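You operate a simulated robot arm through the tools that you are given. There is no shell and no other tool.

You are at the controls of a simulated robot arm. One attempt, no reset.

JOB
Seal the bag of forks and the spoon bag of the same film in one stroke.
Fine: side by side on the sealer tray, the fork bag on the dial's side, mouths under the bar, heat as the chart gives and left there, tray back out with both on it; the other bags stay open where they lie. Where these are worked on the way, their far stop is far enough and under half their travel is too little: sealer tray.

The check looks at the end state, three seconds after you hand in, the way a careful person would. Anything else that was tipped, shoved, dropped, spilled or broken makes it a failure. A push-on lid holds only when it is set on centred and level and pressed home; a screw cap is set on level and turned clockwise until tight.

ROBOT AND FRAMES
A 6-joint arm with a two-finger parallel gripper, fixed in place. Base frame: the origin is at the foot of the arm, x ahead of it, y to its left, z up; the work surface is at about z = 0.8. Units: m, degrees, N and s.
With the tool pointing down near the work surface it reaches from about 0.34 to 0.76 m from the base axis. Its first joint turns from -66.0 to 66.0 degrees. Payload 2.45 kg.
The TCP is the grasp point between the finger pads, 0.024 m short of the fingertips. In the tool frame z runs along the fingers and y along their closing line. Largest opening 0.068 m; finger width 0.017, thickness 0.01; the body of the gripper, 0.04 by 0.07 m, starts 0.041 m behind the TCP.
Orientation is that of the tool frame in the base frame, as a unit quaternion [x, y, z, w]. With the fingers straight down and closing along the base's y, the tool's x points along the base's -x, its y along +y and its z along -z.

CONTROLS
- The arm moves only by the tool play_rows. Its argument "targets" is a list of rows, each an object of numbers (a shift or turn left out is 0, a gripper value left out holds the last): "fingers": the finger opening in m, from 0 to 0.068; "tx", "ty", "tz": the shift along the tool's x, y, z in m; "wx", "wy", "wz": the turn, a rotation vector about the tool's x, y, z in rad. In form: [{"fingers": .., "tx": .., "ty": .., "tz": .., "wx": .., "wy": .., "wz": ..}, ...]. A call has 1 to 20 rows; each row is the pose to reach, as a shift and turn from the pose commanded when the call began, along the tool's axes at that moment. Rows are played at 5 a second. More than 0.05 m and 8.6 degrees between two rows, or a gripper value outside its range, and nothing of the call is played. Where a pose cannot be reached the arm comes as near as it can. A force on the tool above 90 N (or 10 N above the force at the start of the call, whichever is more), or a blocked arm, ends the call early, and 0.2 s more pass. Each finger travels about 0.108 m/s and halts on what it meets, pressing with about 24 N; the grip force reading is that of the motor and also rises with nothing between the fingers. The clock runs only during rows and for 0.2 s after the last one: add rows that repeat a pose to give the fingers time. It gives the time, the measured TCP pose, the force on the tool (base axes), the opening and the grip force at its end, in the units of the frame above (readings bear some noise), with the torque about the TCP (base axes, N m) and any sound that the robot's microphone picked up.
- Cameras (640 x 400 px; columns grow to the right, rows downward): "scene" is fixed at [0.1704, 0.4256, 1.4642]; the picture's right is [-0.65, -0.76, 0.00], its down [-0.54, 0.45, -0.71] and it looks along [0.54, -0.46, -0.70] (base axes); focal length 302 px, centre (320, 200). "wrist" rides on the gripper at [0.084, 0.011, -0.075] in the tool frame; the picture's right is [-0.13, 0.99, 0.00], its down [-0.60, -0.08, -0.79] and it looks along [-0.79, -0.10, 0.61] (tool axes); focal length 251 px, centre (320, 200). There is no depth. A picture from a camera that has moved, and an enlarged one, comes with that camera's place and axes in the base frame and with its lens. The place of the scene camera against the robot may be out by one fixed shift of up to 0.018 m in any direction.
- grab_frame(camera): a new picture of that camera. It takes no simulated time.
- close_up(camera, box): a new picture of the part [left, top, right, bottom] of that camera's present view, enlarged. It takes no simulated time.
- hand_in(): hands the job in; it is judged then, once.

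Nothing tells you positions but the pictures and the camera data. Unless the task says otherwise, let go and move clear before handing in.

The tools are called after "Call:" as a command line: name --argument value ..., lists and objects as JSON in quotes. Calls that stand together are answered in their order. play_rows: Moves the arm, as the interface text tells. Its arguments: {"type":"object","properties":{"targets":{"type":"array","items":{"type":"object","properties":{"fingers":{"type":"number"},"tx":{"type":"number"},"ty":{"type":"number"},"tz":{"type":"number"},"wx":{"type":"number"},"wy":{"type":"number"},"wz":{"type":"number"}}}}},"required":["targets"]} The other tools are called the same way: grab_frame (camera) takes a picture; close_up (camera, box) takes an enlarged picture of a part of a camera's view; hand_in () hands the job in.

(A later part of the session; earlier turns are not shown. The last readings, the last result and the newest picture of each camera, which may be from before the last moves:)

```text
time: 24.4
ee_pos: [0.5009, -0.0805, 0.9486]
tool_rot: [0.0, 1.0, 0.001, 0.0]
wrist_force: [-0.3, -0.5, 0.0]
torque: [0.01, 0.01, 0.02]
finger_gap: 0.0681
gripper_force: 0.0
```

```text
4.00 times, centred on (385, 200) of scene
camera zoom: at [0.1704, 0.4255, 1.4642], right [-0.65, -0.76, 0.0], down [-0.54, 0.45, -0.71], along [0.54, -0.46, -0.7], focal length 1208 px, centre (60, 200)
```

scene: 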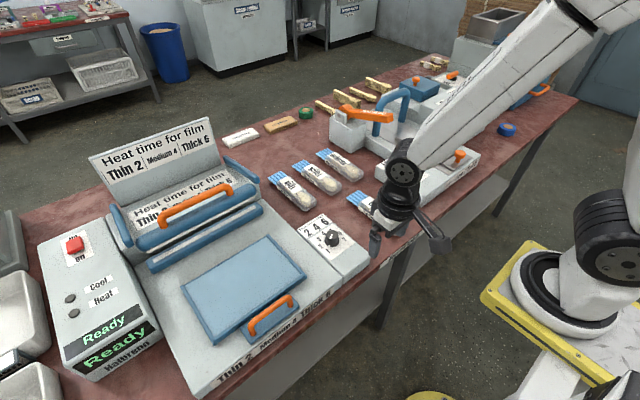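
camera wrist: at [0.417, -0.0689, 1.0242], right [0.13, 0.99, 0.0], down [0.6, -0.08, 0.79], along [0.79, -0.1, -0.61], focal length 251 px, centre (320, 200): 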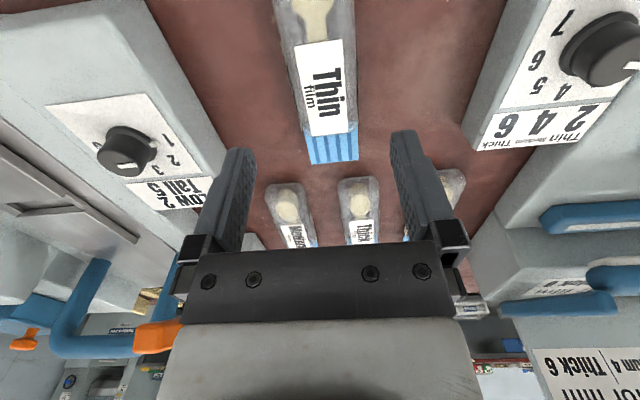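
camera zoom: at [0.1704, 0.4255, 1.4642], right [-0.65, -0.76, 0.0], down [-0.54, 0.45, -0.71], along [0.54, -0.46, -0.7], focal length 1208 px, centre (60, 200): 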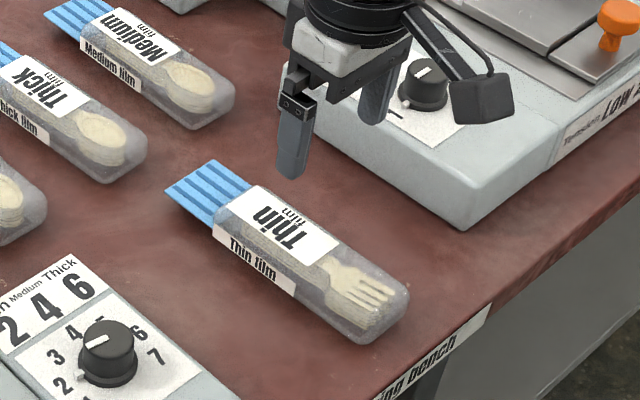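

The bag is centred at about y=−0.0785 with width ~0.054 m, leaving ~7 mm per side. I'll descend around it and close.

Call:
play_rows --targets '[{"ty": 0.0014, "tz": 0.03, "fingers": 0.068}, {"ty": 0.0014, "tz": 0.06}, {"ty": 0.0014, "tz": 0.085}, {"ty": 0.0014, "tz": 0.1}, {"ty": 0.0014, "tz": 0.112}, {"ty": 0.0014, "tz": 0.119}, {"ty": 0.0014, "tz": 0.119}]'

Call:
close_up --camera "wrist" --box '[220, 40, 440, 240]'

Call:
close_up --camera "scene" --box '[320, 150, 450, 250]'

```text
time: 26.0
ee_pos: [0.5008, -0.0791, 0.8304]
tool_rot: [0.001, 1.0, 0.0, 0.002]
wrist_force: [-0.6, 0.3, 1.0]
torque: [-0.01, -0.03, 0.0]
finger_gap: 0.0679
gripper_force: 0.1
```

```text
2.00 times, centred on (330, 140) of wrist
camera zoom: at [0.4165, -0.0675, 0.9058], right [0.13, 0.99, 0.0], down [0.6, -0.08, 0.79], along [0.79, -0.1, -0.61], focal length 503 px, centre (300, 320)
```

zoom: 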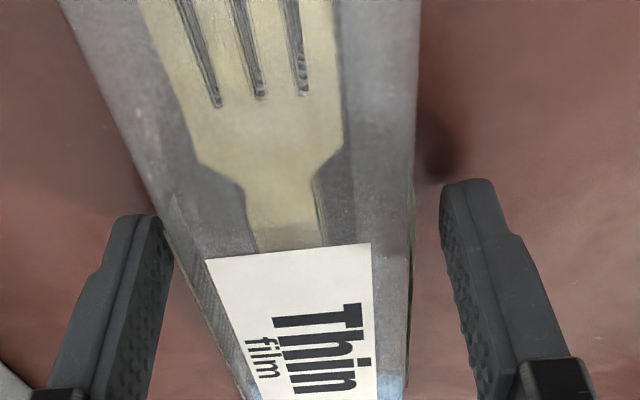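

```text
4.00 times, centred on (385, 200) of scene
camera zoom: at [0.1704, 0.4256, 1.4642], right [-0.65, -0.76, 0.0], down [-0.54, 0.45, -0.71], along [0.54, -0.46, -0.7], focal length 1208 px, centre (60, 200)
```

zoom: 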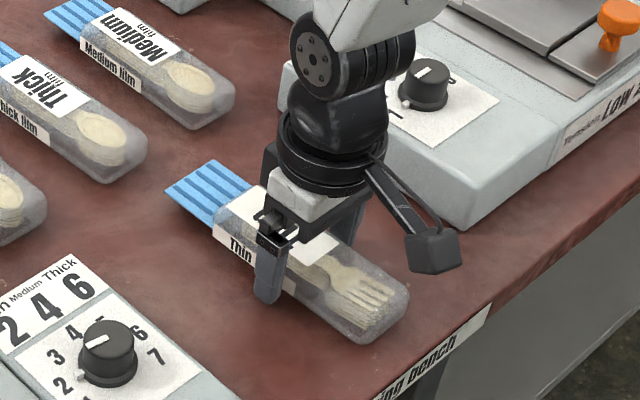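

Call:
play_rows --targets '[{"ty": -0.001, "fingers": 0.06}, {"ty": -0.001, "fingers": 0.052}, {"ty": -0.001, "fingers": 0.046}, {"ty": -0.001, "fingers": 0.04}, {"ty": -0.001, "fingers": 0.04}]'

Call:
close_up --camera "wrist" --box '[220, 40, 440, 240]'

```text
time: 27.2
ee_pos: [0.5015, -0.079, 0.8314]
tool_rot: [0.0, 1.0, 0.001, 0.0]
wrist_force: [0.1, -0.4, -0.7]
torque: [-0.03, -0.02, -0.01]
finger_gap: 0.0534
gripper_force: 24.4
```

```text
2.00 times, centred on (330, 140) of wrist
camera zoom: at [0.4163, -0.0686, 0.9059], right [0.13, 0.99, 0.0], down [0.6, -0.08, 0.79], along [0.79, -0.1, -0.61], focal length 503 px, centre (300, 320)
```

zoom: 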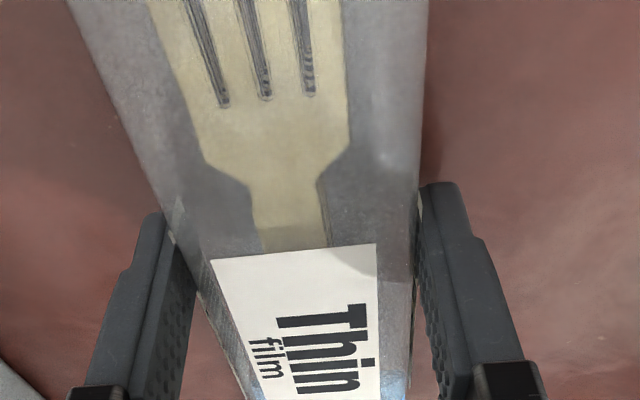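

The fork bag is held (gap 0.053 m, 24 N). I'll lift it straight up and check it hangs level.

Call:
play_rows --targets '[{"tz": -0.01}, {"tz": -0.035}, {"tz": -0.065}, {"tz": -0.095}, {"tz": -0.12}, {"tz": -0.12}]'

Call:
grab_frame --camera "scene"

Call:
grab_frame --camera "wrist"

```text
time: 28.6
ee_pos: [0.5011, -0.0784, 0.9513]
tool_rot: [0.0, 1.0, 0.0, 0.0]
wrist_force: [0.3, 0.0, -1.0]
torque: [0.02, 0.04, -0.01]
finger_gap: 0.0531
gripper_force: 24.2
```

```text
taken
```

scene: 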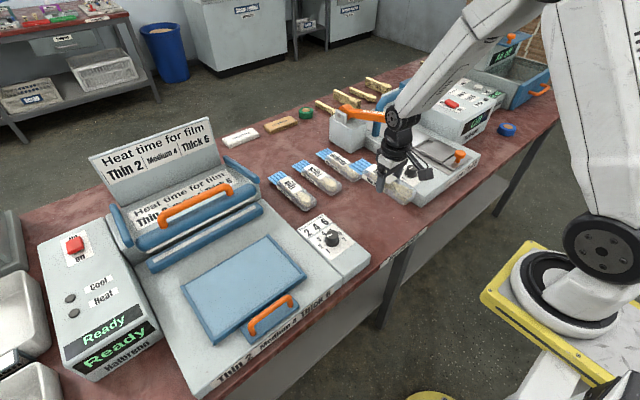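

```text
taken
camera wrist: at [0.4167, -0.0679, 1.026], right [0.13, 0.99, 0.0], down [0.6, -0.08, 0.79], along [0.79, -0.1, -0.61], focal length 251 px, centre (320, 200)
```

wrist: 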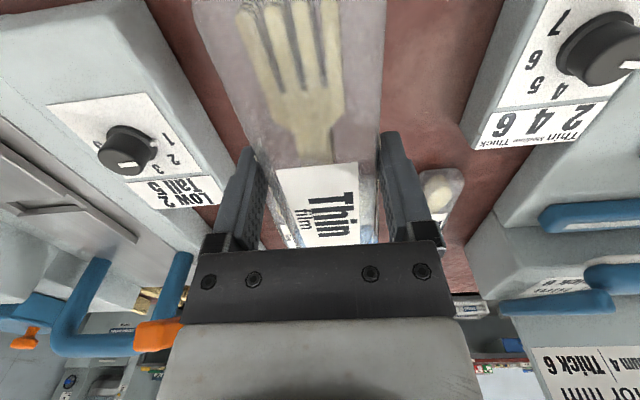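

The fork bag is lifted level. I'll carry it over to above the tray's dial side at about (0.548, 0.277).

Call:
play_rows --targets '[{"tx": 0.0, "ty": 0.02, "tz": -0.009}, {"tx": -0.003, "ty": 0.06, "tz": -0.009}, {"tx": -0.009, "ty": 0.1, "tz": -0.009}, {"tx": -0.015, "ty": 0.14, "tz": -0.009}, {"tx": -0.021, "ty": 0.18, "tz": -0.009}, {"tx": -0.028, "ty": 0.22, "tz": -0.009}, {"tx": -0.034, "ty": 0.26, "tz": -0.009}, {"tx": -0.04, "ty": 0.3, "tz": -0.009}, {"tx": -0.045, "ty": 0.335, "tz": -0.009}, {"tx": -0.0473, "ty": 0.3559, "tz": -0.009}, {"tx": -0.0473, "ty": 0.3559, "tz": -0.009}]'

Call:
grab_frame --camera "wrist"

Call:
close_up --camera "scene" --box '[140, 160, 380, 330]'

```text
time: 31.0
ee_pos: [0.5486, 0.2761, 0.9601]
tool_rot: [0.001, 1.0, 0.0, -0.001]
wrist_force: [0.3, 0.7, -0.4]
torque: [0.03, -0.01, -0.01]
finger_gap: 0.0532
gripper_force: 23.8
```

```text
taken
camera wrist: at [0.4636, 0.2877, 1.0352], right [0.13, 0.99, 0.0], down [0.6, -0.08, 0.79], along [0.79, -0.1, -0.61], focal length 251 px, centre (320, 200)
```

wrist: 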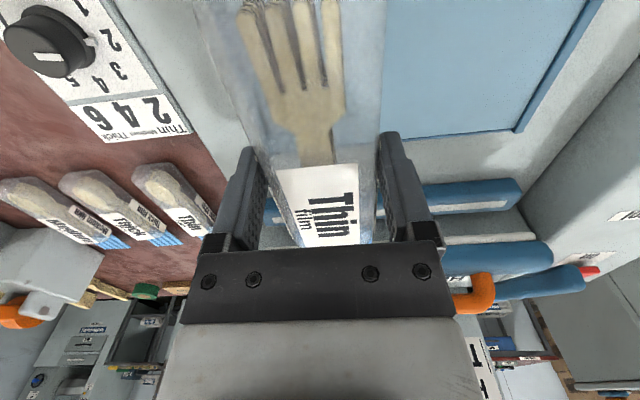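

```text
2.35 times, centred on (260, 245) of scene
camera zoom: at [0.1704, 0.4256, 1.4642], right [-0.65, -0.76, 0.0], down [-0.54, 0.45, -0.71], along [0.54, -0.46, -0.7], focal length 711 px, centre (461, 94)
```

zoom: 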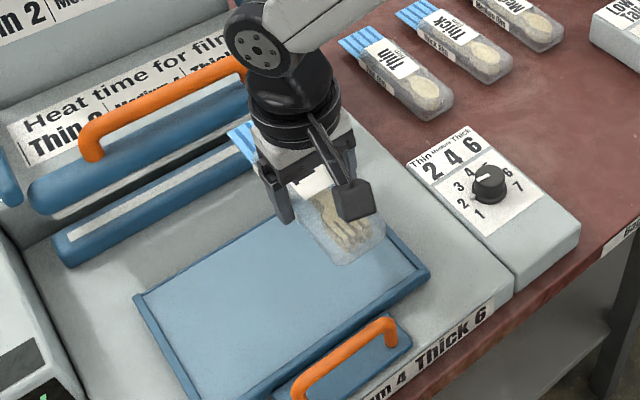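

The bag is above the tray, mouth pointing at the jaw. I'll lower it most of the way and check its position relative to the rims.

Call:
play_rows --targets '[{"tz": 0.02}, {"tz": 0.04}, {"tz": 0.055}, {"tz": 0.065}, {"tz": 0.065}]'

Call:
grab_frame --camera "wrist"

Call:
close_up --camera "scene" --box '[180, 180, 340, 300]'

```text
time: 32.2
ee_pos: [0.5476, 0.2762, 0.8941]
tool_rot: [0.0, 1.0, 0.0, 0.001]
wrist_force: [0.5, 0.0, -1.0]
torque: [-0.02, 0.02, 0.0]
finger_gap: 0.0532
gripper_force: 24.2
```

```text
taken
camera wrist: at [0.463, 0.2873, 0.9695], right [0.13, 0.99, 0.0], down [0.6, -0.08, 0.79], along [0.79, -0.1, -0.61], focal length 251 px, centre (320, 200)
```

wrist: 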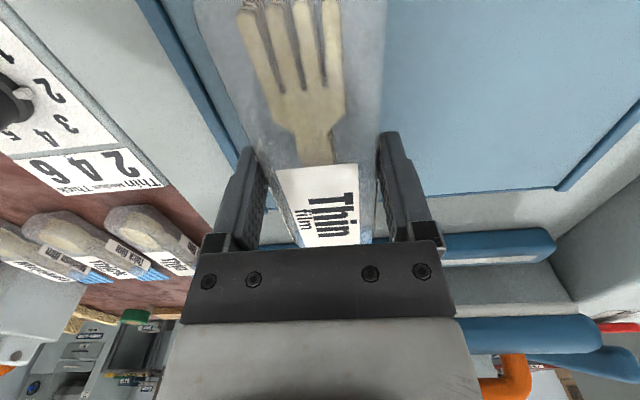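

```text
3.33 times, centred on (260, 240) of scene
camera zoom: at [0.1704, 0.4256, 1.4642], right [-0.65, -0.76, 0.0], down [-0.54, 0.45, -0.71], along [0.54, -0.46, -0.7], focal length 1007 px, centre (520, 67)
```

zoom: 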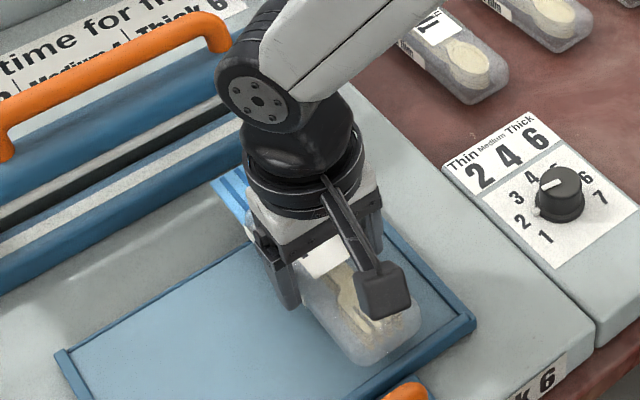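

Call:
play_rows --targets '[{"tz": 0.004}, {"tz": 0.007}, {"tz": 0.01}, {"tz": 0.01}]'

```text
time: 33.2
ee_pos: [0.5477, 0.276, 0.885]
tool_rot: [0.0, 1.0, 0.001, 0.003]
wrist_force: [-0.3, 0.1, 13.3]
torque: [-0.01, 0.37, 0.03]
finger_gap: 0.0532
gripper_force: 24.4
```

Contact at TCP z≈0.885 (13 N up). I'll check that it's the floor and not the near rim before letting go.

Call:
close_up --camera "scene" --box '[200, 210, 320, 300]'

Call:
grab_frame --camera "wrist"

```text
4.44 times, centred on (260, 255) of scene
camera zoom: at [0.1701, 0.4254, 1.4643], right [-0.65, -0.76, 0.0], down [-0.54, 0.45, -0.71], along [0.54, -0.46, -0.7], focal length 1342 px, centre (587, -44)
```

zoom: 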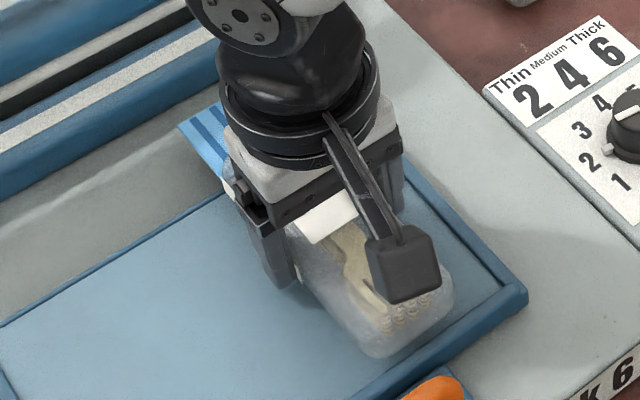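

```text
taken
camera wrist: at [0.4638, 0.2873, 0.9608], right [0.13, 0.99, 0.0], down [0.6, -0.08, 0.79], along [0.79, -0.1, -0.61], focal length 251 px, centre (320, 200)
```

wrist: 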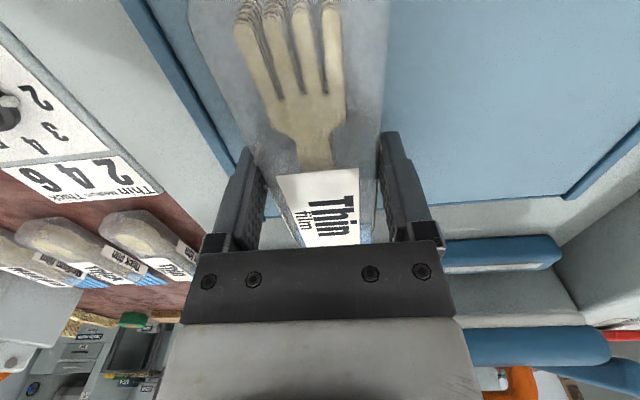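

The bag lies inside the rims on the tray floor with the mouth overhanging the far edge. I'll release and rise.

Call:
play_rows --targets '[{"tz": -0.0015, "fingers": 0.0532}, {"tz": -0.0015, "fingers": 0.057}, {"tz": -0.0015, "fingers": 0.062}, {"tz": -0.0015, "fingers": 0.064}, {"tz": -0.015}, {"tz": -0.04}, {"tz": -0.075}, {"tz": -0.11}, {"tz": -0.11}]'

Call:
grab_frame --camera "wrist"

Call:
close_up --camera "scene" --box '[140, 180, 340, 320]'

```text
time: 35.2
ee_pos: [0.5476, 0.2759, 0.9939]
tool_rot: [0.0, 1.0, 0.0, -0.001]
wrist_force: [0.8, 0.7, 0.4]
torque: [0.02, 0.01, 0.02]
finger_gap: 0.0638
gripper_force: 0.1
```

```text
taken
camera wrist: at [0.4643, 0.2871, 1.0689], right [0.13, 0.99, 0.0], down [0.6, -0.08, 0.79], along [0.79, -0.1, -0.61], focal length 251 px, centre (320, 200)
```

wrist: 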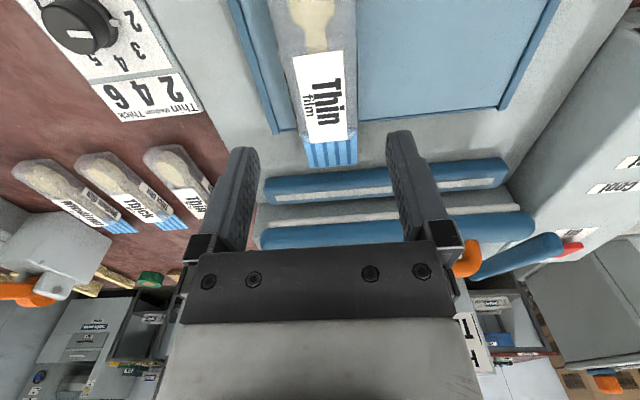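

```text
2.86 times, centred on (240, 250) of scene
camera zoom: at [0.1704, 0.4256, 1.4642], right [-0.65, -0.76, 0.0], down [-0.54, 0.45, -0.71], along [0.54, -0.46, -0.7], focal length 863 px, centre (549, 57)
```

zoom: 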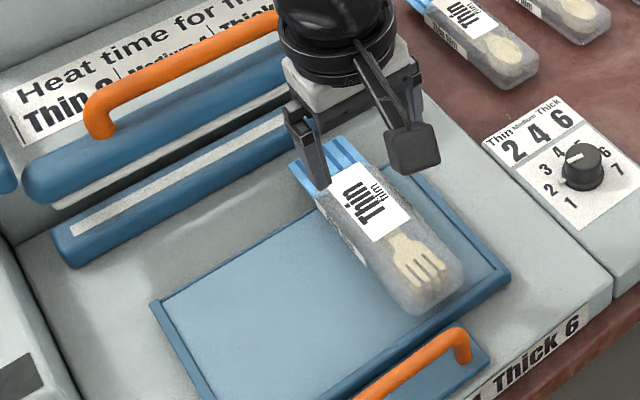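

The fork bag sits well. Next the Thin spoon bag: I'll move away in −y first and then out over it, at about (0.72, 0.05).

Call:
play_rows --targets '[{"ty": -0.04, "fingers": 0.068}, {"ty": -0.08}, {"ty": -0.12}, {"ty": -0.16, "tx": -0.02}, {"ty": -0.2, "tx": -0.045}, {"ty": -0.225, "tx": -0.08}, {"ty": -0.225, "tx": -0.12, "tz": 0.015}, {"ty": -0.225, "tx": -0.155, "tz": 0.03}, {"ty": -0.225, "tx": -0.172, "tz": 0.044}, {"ty": -0.225, "tx": -0.172, "tz": 0.044}]'

Call:
grab_frame --camera "wrist"

Call:
close_up --camera "wrist" --box '[220, 0, 440, 200]'

Call:
close_up --camera "scene" --box '[220, 110, 380, 230]'

```text
time: 37.4
ee_pos: [0.7202, 0.0518, 0.95]
tool_rot: [0.0, 1.0, -0.001, 0.0]
wrist_force: [0.0, 0.3, -0.1]
torque: [0.01, 0.06, 0.03]
finger_gap: 0.0679
gripper_force: 0.0
```

```text
taken
camera wrist: at [0.6355, 0.0624, 1.0256], right [0.13, 0.99, 0.0], down [0.6, -0.08, 0.79], along [0.79, -0.1, -0.61], focal length 251 px, centre (320, 200)
```

wrist: 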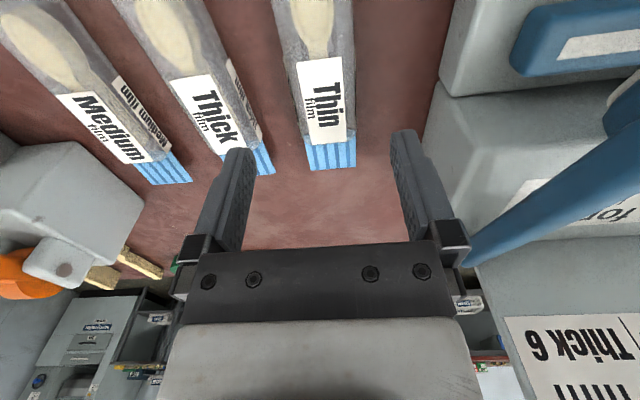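

```text
2.00 times, centred on (330, 100) of wrist
camera zoom: at [0.6355, 0.0624, 1.0256], right [0.13, 0.99, 0.0], down [0.6, -0.08, 0.79], along [0.79, -0.1, -0.61], focal length 503 px, centre (300, 400)
```

zoom: 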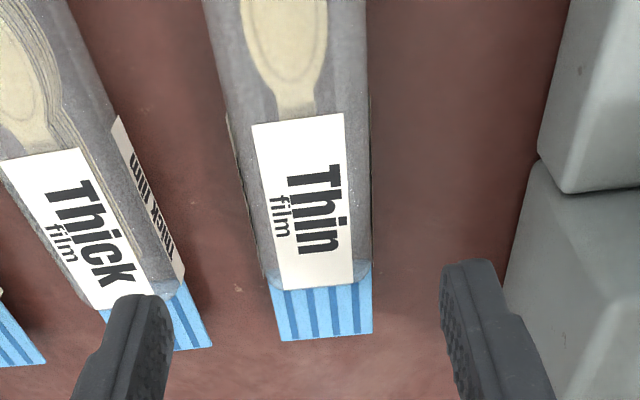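

```text
3.33 times, centred on (300, 170) of scene
camera zoom: at [0.1704, 0.4256, 1.4642], right [-0.65, -0.76, 0.0], down [-0.54, 0.45, -0.71], along [0.54, -0.46, -0.7], focal length 1007 px, centre (387, 300)
```

zoom: 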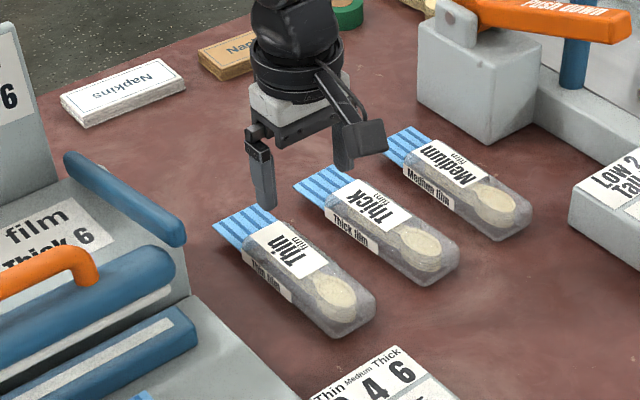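

The Thin spoon bag's axis is y≈0.050, its mouth end at x≈0.853 and body about 0.665–0.80. I'll grip it at x≈0.7325, the same relative spot as the fork bag.

Call:
play_rows --targets '[{"tx": -0.013, "ty": -0.0011, "tz": 0.02}, {"tx": -0.013, "ty": -0.0011, "tz": 0.05}, {"tx": -0.013, "ty": -0.0011, "tz": 0.08}, {"tx": -0.013, "ty": -0.0011, "tz": 0.1}, {"tx": -0.013, "ty": -0.0011, "tz": 0.112}, {"tx": -0.013, "ty": -0.0011, "tz": 0.12}, {"tx": -0.013, "ty": -0.0011, "tz": 0.12}]'

Call:
close_up --camera "wrist" --box '[220, 40, 440, 240]'

Call:
close_up --camera "scene" --box '[220, 110, 380, 230]'

```text
time: 39.0
ee_pos: [0.7331, 0.0499, 0.831]
tool_rot: [0.0, 1.0, 0.0, 0.0]
wrist_force: [-0.3, -0.3, 0.2]
torque: [0.05, 0.0, 0.01]
finger_gap: 0.0679
gripper_force: 0.1
```

```text
2.00 times, centred on (330, 140) of wrist
camera zoom: at [0.6488, 0.0616, 0.9059], right [0.13, 0.99, 0.0], down [0.6, -0.08, 0.79], along [0.79, -0.1, -0.61], focal length 503 px, centre (300, 320)
```

zoom: 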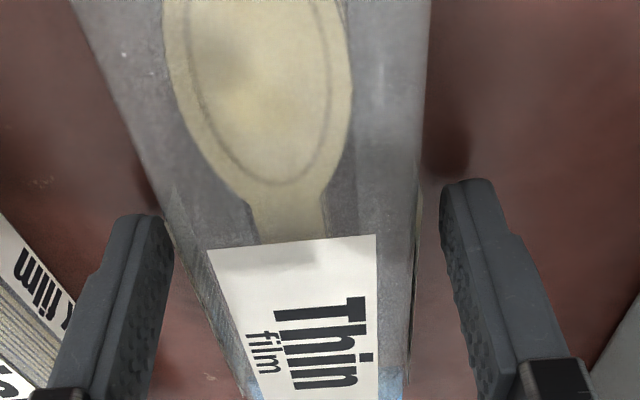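

```text
3.33 times, centred on (300, 170) of scene
camera zoom: at [0.1704, 0.4256, 1.4642], right [-0.65, -0.76, 0.0], down [-0.54, 0.45, -0.71], along [0.54, -0.46, -0.7], focal length 1007 px, centre (387, 300)
```

zoom: 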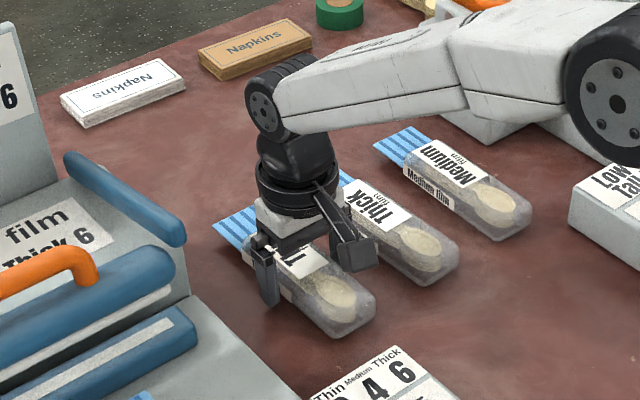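

Nicely straddled. Closing on the spoon bag and lifting straight up.

Call:
play_rows --targets '[{"fingers": 0.06}, {"fingers": 0.052}, {"fingers": 0.046}, {"fingers": 0.04}, {"fingers": 0.04}]'

Call:
play_rows --targets '[{"tz": -0.01}, {"tz": -0.035}, {"tz": -0.065}, {"tz": -0.095}, {"tz": -0.125}, {"tz": -0.15}, {"tz": -0.15}]'

Call:
grab_frame --camera "wrist"

Call:
close_up --camera "scene" --box '[200, 90, 400, 230]'

```text
time: 40.2
ee_pos: [0.7334, 0.0503, 0.8314]
tool_rot: [0.0, 1.0, 0.0, 0.0]
wrist_force: [-0.3, 0.1, -0.2]
torque: [-0.01, -0.01, -0.03]
finger_gap: 0.053
gripper_force: 23.8
```

```text
time: 41.8
ee_pos: [0.734, 0.0504, 0.9821]
tool_rot: [0.001, 1.0, 0.0, 0.0]
wrist_force: [-0.1, -0.5, 0.4]
torque: [-0.04, 0.0, 0.01]
finger_gap: 0.0532
gripper_force: 24.3
```

```text
taken
camera wrist: at [0.6484, 0.061, 1.0572], right [0.13, 0.99, 0.0], down [0.6, -0.08, 0.79], along [0.79, -0.1, -0.61], focal length 251 px, centre (320, 200)
```

wrist: 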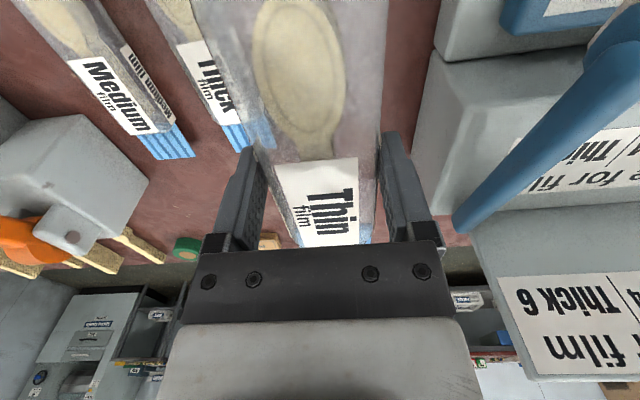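

```text
2.86 times, centred on (300, 160) of scene
camera zoom: at [0.1704, 0.4256, 1.4642], right [-0.65, -0.76, 0.0], down [-0.54, 0.45, -0.71], along [0.54, -0.46, -0.7], focal length 863 px, centre (377, 314)
```

zoom: 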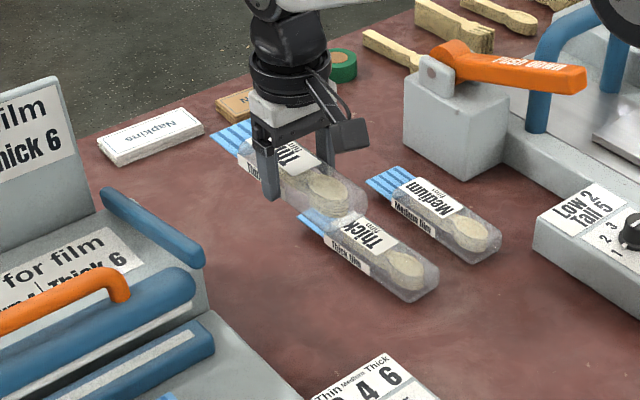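

The spoon bag is lifted; the Thick and Medium bags are undisturbed. I'll retract in x first, then carry it over to the tray's far-from-dial side at (0.548, 0.386).

Call:
play_rows --targets '[{"tx": 0.02}, {"tx": 0.06}, {"tx": 0.1}, {"tx": 0.14}, {"tx": 0.17, "ty": 0.015}, {"tx": 0.1844, "ty": 0.05}, {"tx": 0.1844, "ty": 0.09}, {"tx": 0.1844, "ty": 0.13}, {"tx": 0.1844, "ty": 0.17}, {"tx": 0.1844, "ty": 0.21}, {"tx": 0.1844, "ty": 0.25}, {"tx": 0.1844, "ty": 0.29}, {"tx": 0.1844, "ty": 0.32}, {"tx": 0.1844, "ty": 0.336}, {"tx": 0.1844, "ty": 0.336}]'

Call:
grab_frame --camera "wrist"

Call:
close_up --camera "scene" --box '[120, 180, 340, 330]'

```text
time: 45.0
ee_pos: [0.5475, 0.3866, 0.979]
tool_rot: [0.0, 1.0, 0.001, 0.0]
wrist_force: [-0.2, -0.2, -0.9]
torque: [0.0, 0.03, -0.02]
finger_gap: 0.0532
gripper_force: 23.9
```

```text
taken
camera wrist: at [0.4635, 0.3972, 1.055], right [0.13, 0.99, 0.0], down [0.6, -0.08, 0.79], along [0.79, -0.1, -0.61], focal length 251 px, centre (320, 200)
```

wrist: 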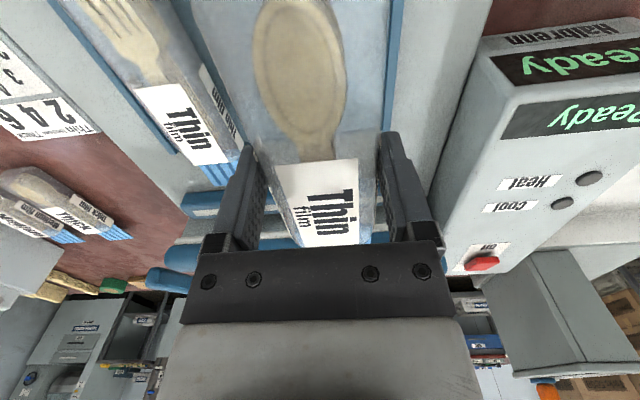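

```text
2.67 times, centred on (230, 255) of scene
camera zoom: at [0.1704, 0.4256, 1.4642], right [-0.65, -0.76, 0.0], down [-0.54, 0.45, -0.71], along [0.54, -0.46, -0.7], focal length 805 px, centre (560, 53)
```

zoom: 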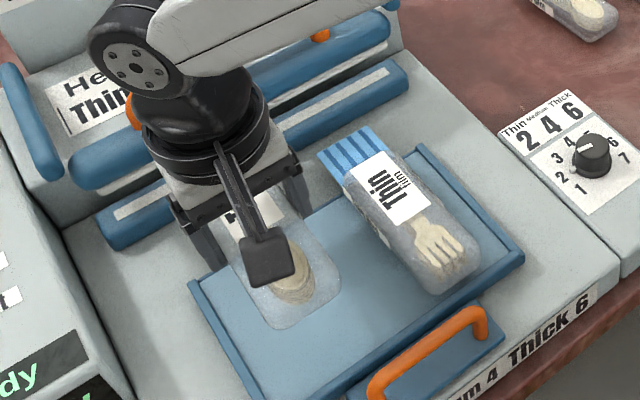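

Call:
play_rows --targets '[{"ty": -0.003, "tz": 0.025}, {"ty": -0.003, "tz": 0.05}, {"ty": -0.003, "tz": 0.07}, {"ty": -0.003, "tz": 0.082}, {"ty": -0.003, "tz": 0.088}, {"ty": -0.003, "tz": 0.092}, {"ty": -0.003, "tz": 0.094}, {"ty": -0.003, "tz": 0.094}]'

Call:
close_up --camera "scene" --box '[140, 210, 300, 330]'

Call:
grab_frame --camera "wrist"

```text
time: 46.8
ee_pos: [0.5491, 0.3833, 0.8867]
tool_rot: [0.0, 1.0, 0.001, 0.003]
wrist_force: [3.8, 1.2, 8.2]
torque: [0.01, 0.56, -0.01]
finger_gap: 0.053
gripper_force: 24.3
```

```text
3.33 times, centred on (220, 270) of scene
camera zoom: at [0.1703, 0.4255, 1.4643], right [-0.65, -0.76, 0.0], down [-0.54, 0.45, -0.71], along [0.54, -0.46, -0.7], focal length 1007 px, centre (653, -33)
```

zoom: 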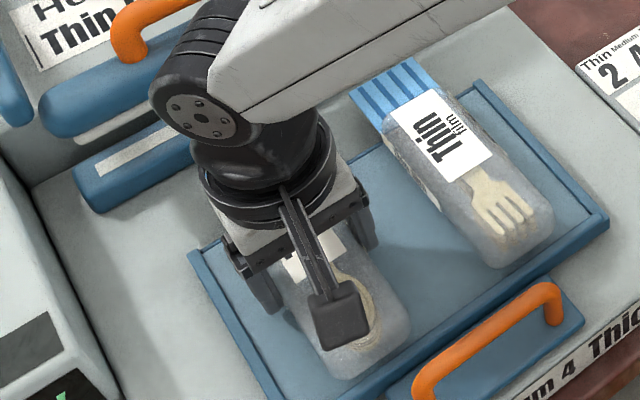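

```text
taken
camera wrist: at [0.4645, 0.3945, 0.9623], right [0.13, 0.99, 0.0], down [0.6, -0.08, 0.79], along [0.79, -0.1, -0.61], focal length 251 px, centre (320, 200)
```

wrist: 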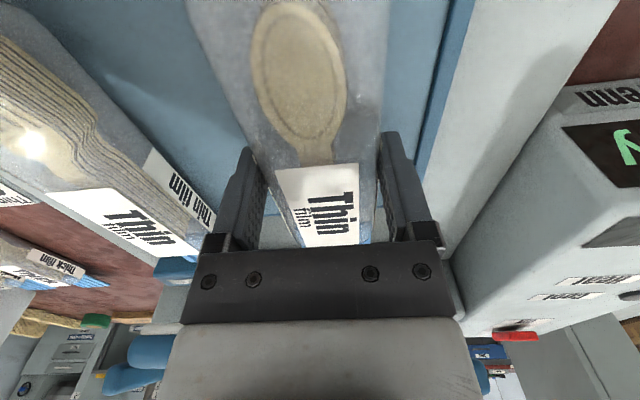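

The upward force acts at the bag's near end with a forward component, which suggests it is touching the near rim. Let me look closer before releasing.

Call:
close_up --camera "scene" --box '[185, 250, 285, 320]'

```text
5.71 times, centred on (235, 285) of scene
camera zoom: at [0.1703, 0.4255, 1.4643], right [-0.65, -0.76, 0.0], down [-0.54, 0.45, -0.71], along [0.54, -0.46, -0.7], focal length 1726 px, centre (806, -286)
```

zoom: 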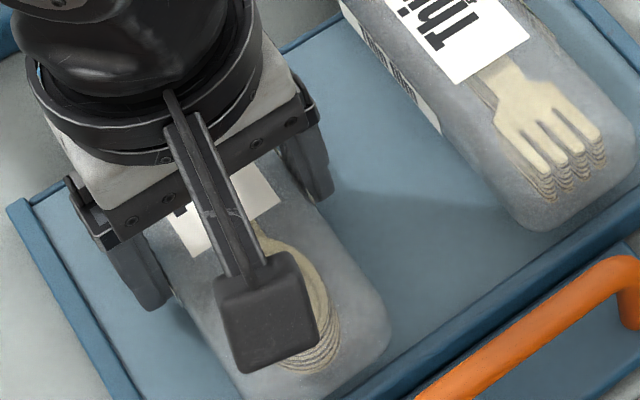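

Its geometry matches the fork bag's placement and the contact height is the floor height, so it is just the near end settling first. I'll ease up slightly, open, and rise.

Call:
play_rows --targets '[{"tz": 0.001, "fingers": 0.0535}, {"tz": 0.001, "fingers": 0.056}, {"tz": 0.0005, "fingers": 0.06}, {"tz": 0.0, "fingers": 0.063}, {"tz": -0.012}, {"tz": -0.04}, {"tz": -0.075}, {"tz": -0.11}, {"tz": -0.11}]'

Call:
grab_frame --camera "wrist"

Call:
close_up --camera "scene" --box '[120, 180, 340, 330]'

```text
time: 48.8
ee_pos: [0.5482, 0.3817, 0.9978]
tool_rot: [0.0, 1.0, 0.001, 0.001]
wrist_force: [0.6, -0.5, -0.1]
torque: [-0.02, -0.01, 0.03]
finger_gap: 0.0633
gripper_force: 0.0
```

```text
taken
camera wrist: at [0.4644, 0.3939, 1.0727], right [0.13, 0.99, 0.0], down [0.6, -0.08, 0.79], along [0.79, -0.1, -0.61], focal length 251 px, centre (320, 200)
```

wrist: 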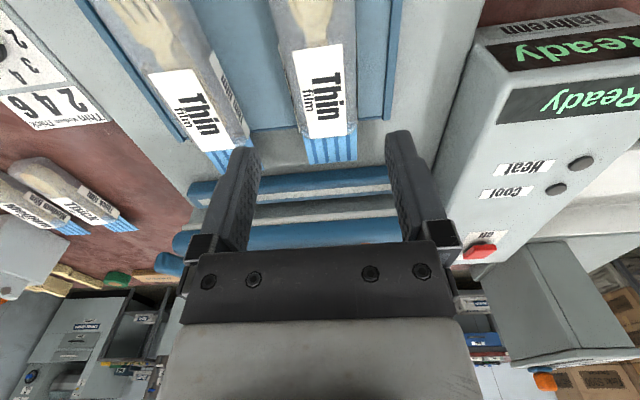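

```text
2.67 times, centred on (230, 255) of scene
camera zoom: at [0.1704, 0.4256, 1.4642], right [-0.65, -0.76, 0.0], down [-0.54, 0.45, -0.71], along [0.54, -0.46, -0.7], focal length 805 px, centre (560, 53)
```

zoom: 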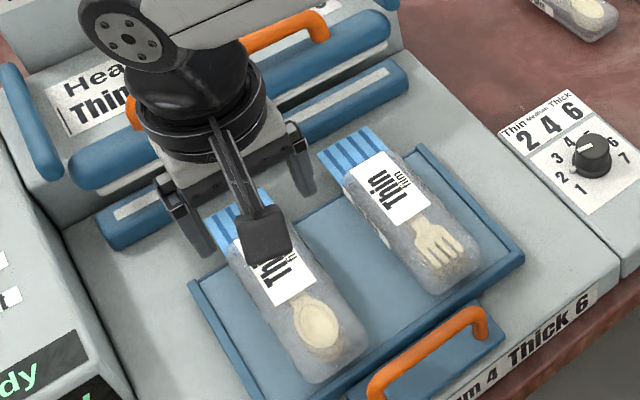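

Both bags are now side by side on the tray, fork bag on the dial's side. Next I'll turn the gripper so it closes along x and look at the tray handle from the side.

Call:
play_rows --targets '[{"tx": 0.01, "ty": -0.005, "wz": -0.14, "fingers": 0.05}, {"tx": 0.02, "ty": -0.01, "wz": -0.28}, {"tx": 0.03, "ty": -0.015, "wz": -0.42}, {"tx": 0.04, "ty": -0.02, "wz": -0.56}, {"tx": 0.05, "ty": -0.025, "wz": -0.7}, {"tx": 0.06, "ty": -0.03, "wz": -0.84}, {"tx": 0.07, "ty": -0.035, "wz": -0.98}, {"tx": 0.08, "ty": -0.04, "wz": -1.12}, {"tx": 0.09, "ty": -0.045, "wz": -1.26}, {"tx": 0.1, "ty": -0.05, "wz": -1.4}, {"tx": 0.108, "ty": -0.053, "wz": -1.5}, {"tx": 0.108, "ty": -0.053, "wz": -1.5708}, {"tx": 0.108, "ty": -0.053, "wz": -1.5708}]'

Call:
grab_frame --camera "wrist"

Call:
close_up --camera "wrist" --box '[180, 0, 460, 220]'

Call:
grab_frame --camera "scene"

```text
time: 51.6
ee_pos: [0.4419, 0.3294, 0.996]
tool_rot: [0.708, -0.706, 0.001, 0.0]
wrist_force: [0.4, -0.2, -0.1]
torque: [0.02, -0.03, -0.02]
finger_gap: 0.0501
gripper_force: 0.1
```

```text
taken
camera wrist: at [0.4294, 0.2462, 1.072], right [-0.99, 0.13, 0.0], down [0.08, 0.6, 0.79], along [0.1, 0.79, -0.61], focal length 251 px, centre (320, 200)
```

wrist: 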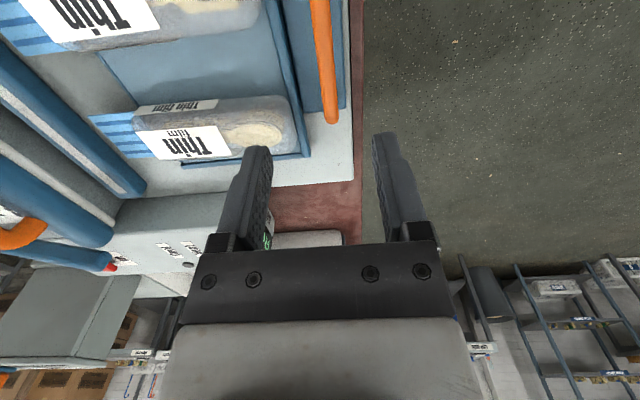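

```text
1.82 times, centred on (320, 110) of wrist
camera zoom: at [0.4294, 0.2462, 1.072], right [-0.99, 0.13, 0.0], down [0.08, 0.6, 0.79], along [0.1, 0.79, -0.61], focal length 457 px, centre (320, 364)
```

zoom: 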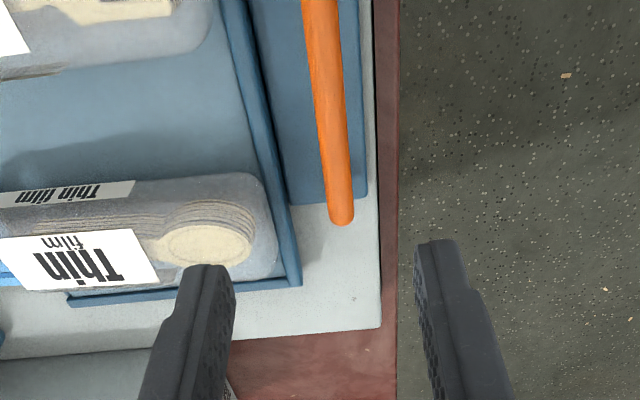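

```text
taken
```

scene: 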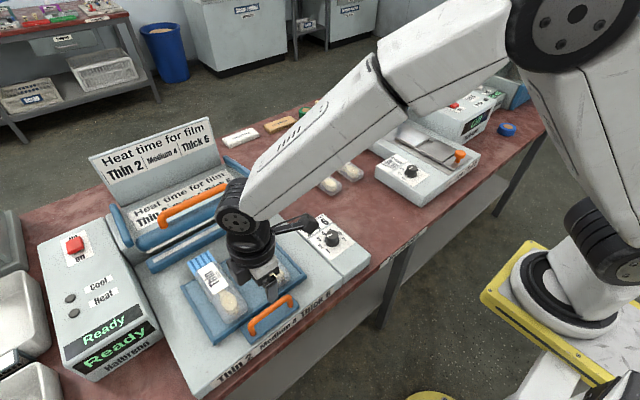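

The handle's crossbar is at x≈0.437, z≈0.887, with a 2 cm gap to the rim. I'll narrow the fingers to 27 mm and come down over the crossbar.

Call:
play_rows --targets '[{"ty": 0.0031, "tz": 0.015, "fingers": 0.027}, {"ty": 0.0031, "tz": 0.04}, {"ty": 0.0031, "tz": 0.065}, {"ty": 0.0031, "tz": 0.083}, {"ty": 0.0031, "tz": 0.096}, {"ty": 0.0031, "tz": 0.104}, {"ty": 0.0031, "tz": 0.11}, {"ty": 0.0031, "tz": 0.11}]'

Call:
grab_frame --camera "wrist"

Call:
close_up --camera "scene" --box '[190, 250, 310, 350]'

```text
time: 53.4
ee_pos: [0.4375, 0.3295, 0.8869]
tool_rot: [0.708, -0.707, 0.0, 0.0]
wrist_force: [0.1, 0.4, -0.5]
torque: [0.0, -0.02, 0.03]
finger_gap: 0.0272
gripper_force: 0.2
```

```text
taken
camera wrist: at [0.4262, 0.2463, 0.9619], right [-0.99, 0.13, 0.0], down [0.08, 0.6, 0.79], along [0.1, 0.79, -0.61], focal length 251 px, centre (320, 200)
```

wrist: 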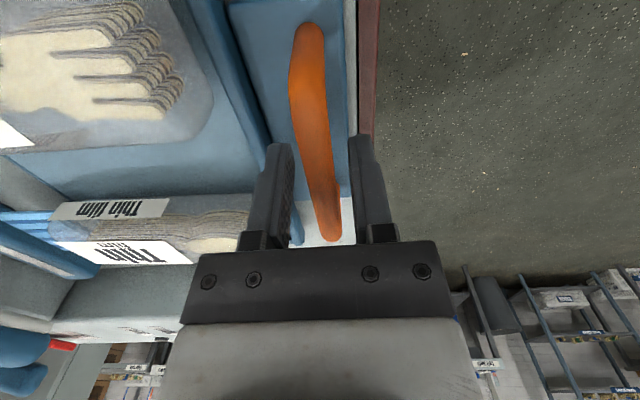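

```text
4.00 times, centred on (250, 300) of scene
camera zoom: at [0.1704, 0.4256, 1.4642], right [-0.65, -0.76, 0.0], down [-0.54, 0.45, -0.71], along [0.54, -0.46, -0.7], focal length 1208 px, centre (600, -200)
```

zoom: 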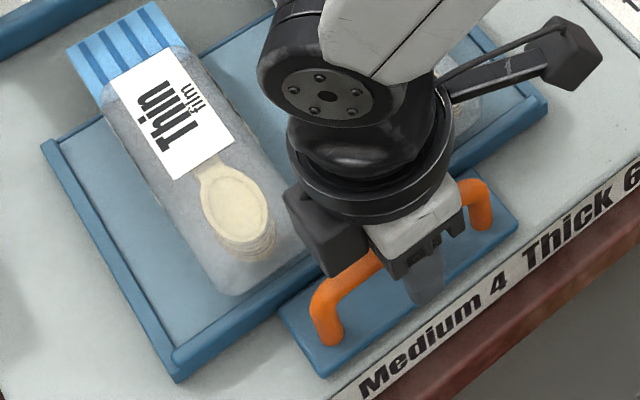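

The fingers straddle the crossbar cleanly. I'll close on it.

Call:
play_rows --targets '[{"fingers": 0.018}, {"fingers": 0.01}, {"fingers": 0.006}, {"fingers": 0.006}]'

```text
time: 54.4
ee_pos: [0.4378, 0.3302, 0.887]
tool_rot: [0.707, -0.707, 0.0, 0.0]
wrist_force: [0.0, 0.6, -2.5]
torque: [-0.04, 0.01, 0.0]
finger_gap: 0.0117
gripper_force: 31.8
```

Gripped (12 mm bar). I'll slide the tray in slowly, 30 mm first, and check the bags ride along.

Call:
play_rows --targets '[{"ty": -0.003}, {"ty": -0.007}, {"ty": -0.012}, {"ty": -0.017}, {"ty": -0.022}, {"ty": -0.026}, {"ty": -0.03}, {"ty": -0.03}]'

Call:
close_up --camera "scene" --box '[100, 170, 340, 340]'

Call:
grab_frame --camera "wrist"

```text
time: 56.2
ee_pos: [0.4667, 0.3299, 0.8869]
tool_rot: [-0.707, 0.707, -0.001, 0.001]
wrist_force: [-0.2, 5.4, -2.1]
torque: [-0.09, 0.03, -0.01]
finger_gap: 0.0117
gripper_force: 32.5
```

```text
2.35 times, centred on (220, 255) of scene
camera zoom: at [0.1704, 0.4257, 1.4642], right [-0.65, -0.76, 0.0], down [-0.54, 0.45, -0.71], along [0.54, -0.46, -0.7], focal length 711 px, centre (555, 71)
```

zoom: 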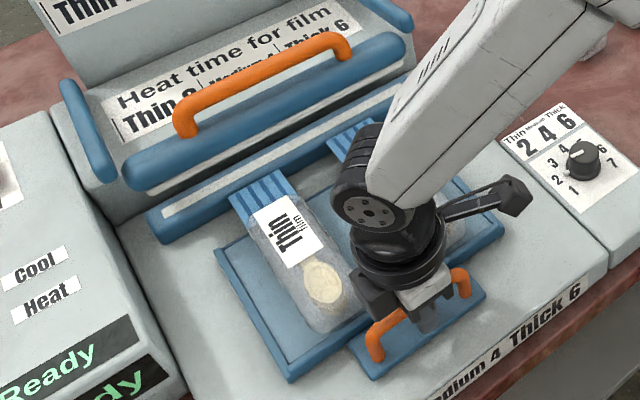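

```text
taken
camera wrist: at [0.456, 0.2463, 0.962], right [-0.99, 0.13, 0.0], down [0.08, 0.6, 0.79], along [0.1, 0.79, -0.61], focal length 251 px, centre (320, 200)
```

wrist: 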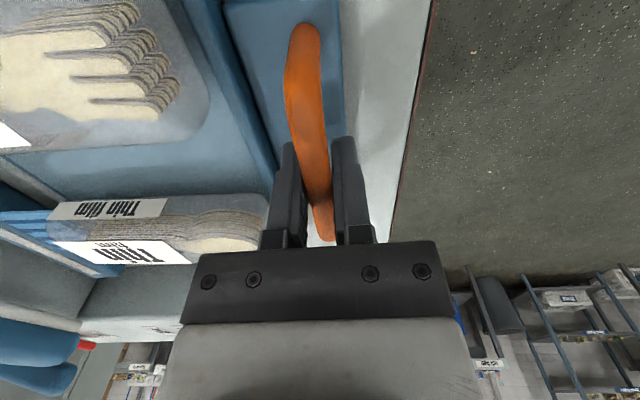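

The bags ride with the tray and their mouths are passing over the lower jaw. Continuing in.

Call:
play_rows --targets '[{"ty": -0.004}, {"ty": -0.009}, {"ty": -0.014}, {"ty": -0.019}, {"ty": -0.023}, {"ty": -0.023}]'

Call:
close_up --camera "scene" --box '[100, 170, 340, 340]'

```text
time: 57.6
ee_pos: [0.4913, 0.3299, 0.886]
tool_rot: [0.707, -0.707, 0.001, 0.0]
wrist_force: [-0.9, 4.8, 0.7]
torque: [0.05, 0.02, 0.0]
finger_gap: 0.0114
gripper_force: 32.0
```

```text
2.35 times, centred on (220, 255) of scene
camera zoom: at [0.1703, 0.4257, 1.4642], right [-0.65, -0.76, 0.0], down [-0.54, 0.45, -0.71], along [0.54, -0.46, -0.7], focal length 711 px, centre (555, 71)
```

zoom: 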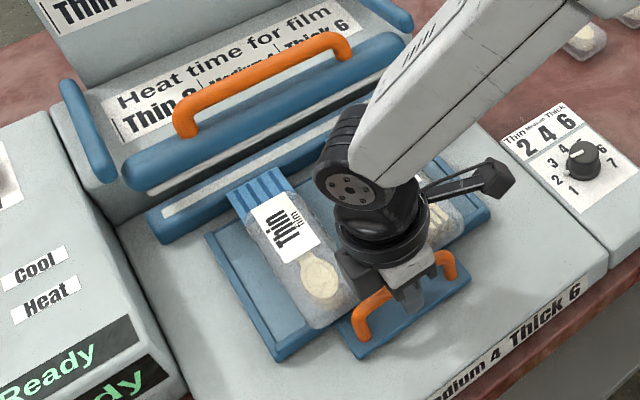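

The spoon bag seems not to have advanced as far as the tray. I'll zoom in on the mouths and the jaw before going further.

Call:
close_up --camera "scene" --box '[170, 210, 290, 300]'

Call:
grab_frame --camera "wrist"

Call:
close_up --camera "wrist" --box '[0, 120, 280, 320]'

```text
4.44 times, centred on (230, 255) of scene
camera zoom: at [0.1703, 0.4257, 1.4642], right [-0.65, -0.76, 0.0], down [-0.54, 0.45, -0.71], along [0.54, -0.46, -0.7], focal length 1342 px, centre (720, -44)
```

zoom: 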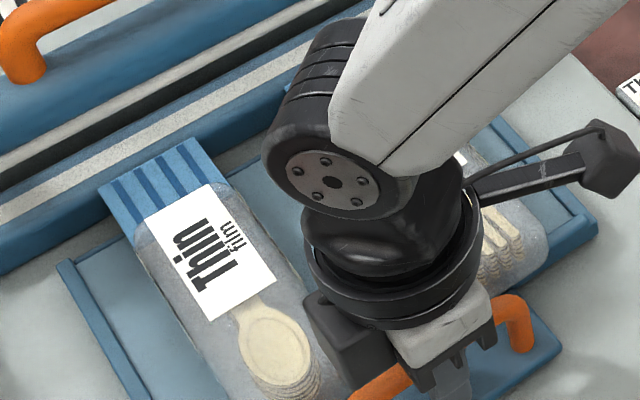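

```text
taken
camera wrist: at [0.4791, 0.2463, 0.962], right [-0.99, 0.13, 0.0], down [0.08, 0.6, 0.79], along [0.1, 0.79, -0.61], focal length 251 px, centre (320, 200)
```

wrist: 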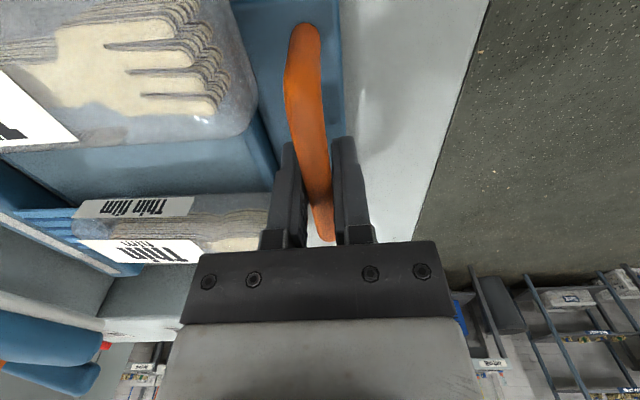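

```text
2.00 times, centred on (140, 220) of wrist
camera zoom: at [0.4791, 0.2463, 0.962], right [-0.99, 0.13, 0.0], down [0.08, 0.6, 0.79], along [0.1, 0.79, -0.61], focal length 503 px, centre (680, 160)
```

zoom: 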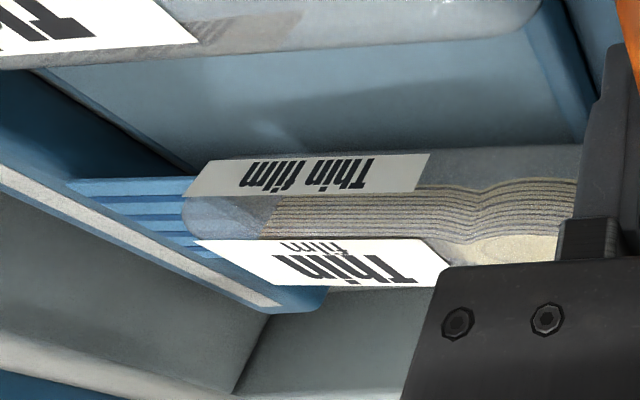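

Call:
close_up --camera "wrist" --box '[120, 0, 340, 180]'

Call:
close_up --camera "wrist" --box '[0, 190, 160, 320]'

Call:
close_up --camera "scene" --box '[170, 210, 230, 260]'

```text
2.22 times, centred on (230, 90) of wrist
camera zoom: at [0.4791, 0.2463, 0.962], right [-0.99, 0.13, 0.0], down [0.08, 0.6, 0.79], along [0.1, 0.79, -0.61], focal length 559 px, centre (520, 444)
```

zoom: 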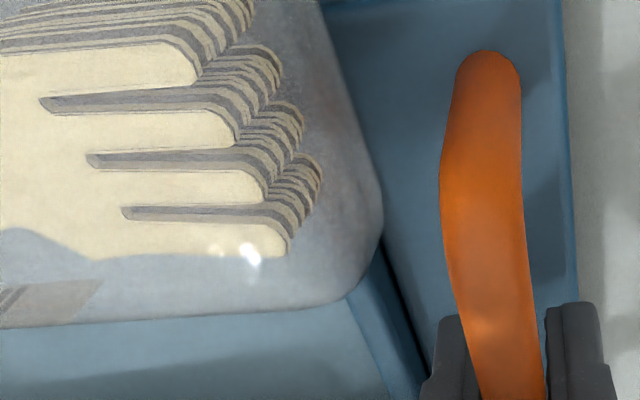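

```text
3.08 times, centred on (80, 255) of wrist
camera zoom: at [0.4791, 0.2463, 0.962], right [-0.99, 0.13, 0.0], down [0.08, 0.6, 0.79], along [0.1, 0.79, -0.61], focal length 774 px, centre (1058, 31)
```

zoom: 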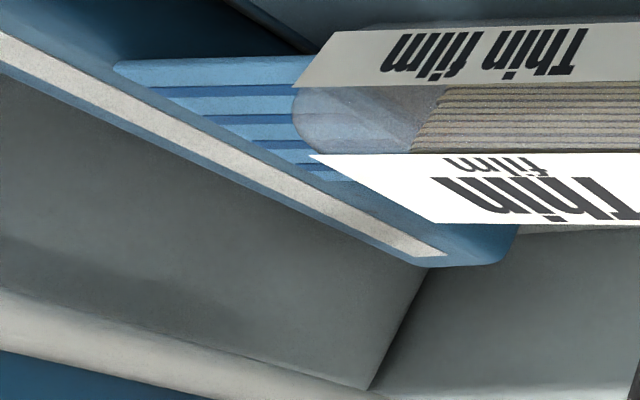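

```text
8.00 times, centred on (200, 235) of scene
camera zoom: at [0.1703, 0.4257, 1.4642], right [-0.65, -0.76, 0.0], down [-0.54, 0.45, -0.71], along [0.54, -0.46, -0.7], focal length 2416 px, centre (1280, -80)
```

zoom: 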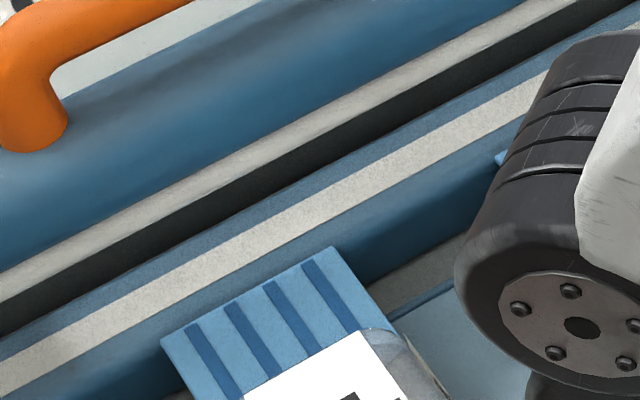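

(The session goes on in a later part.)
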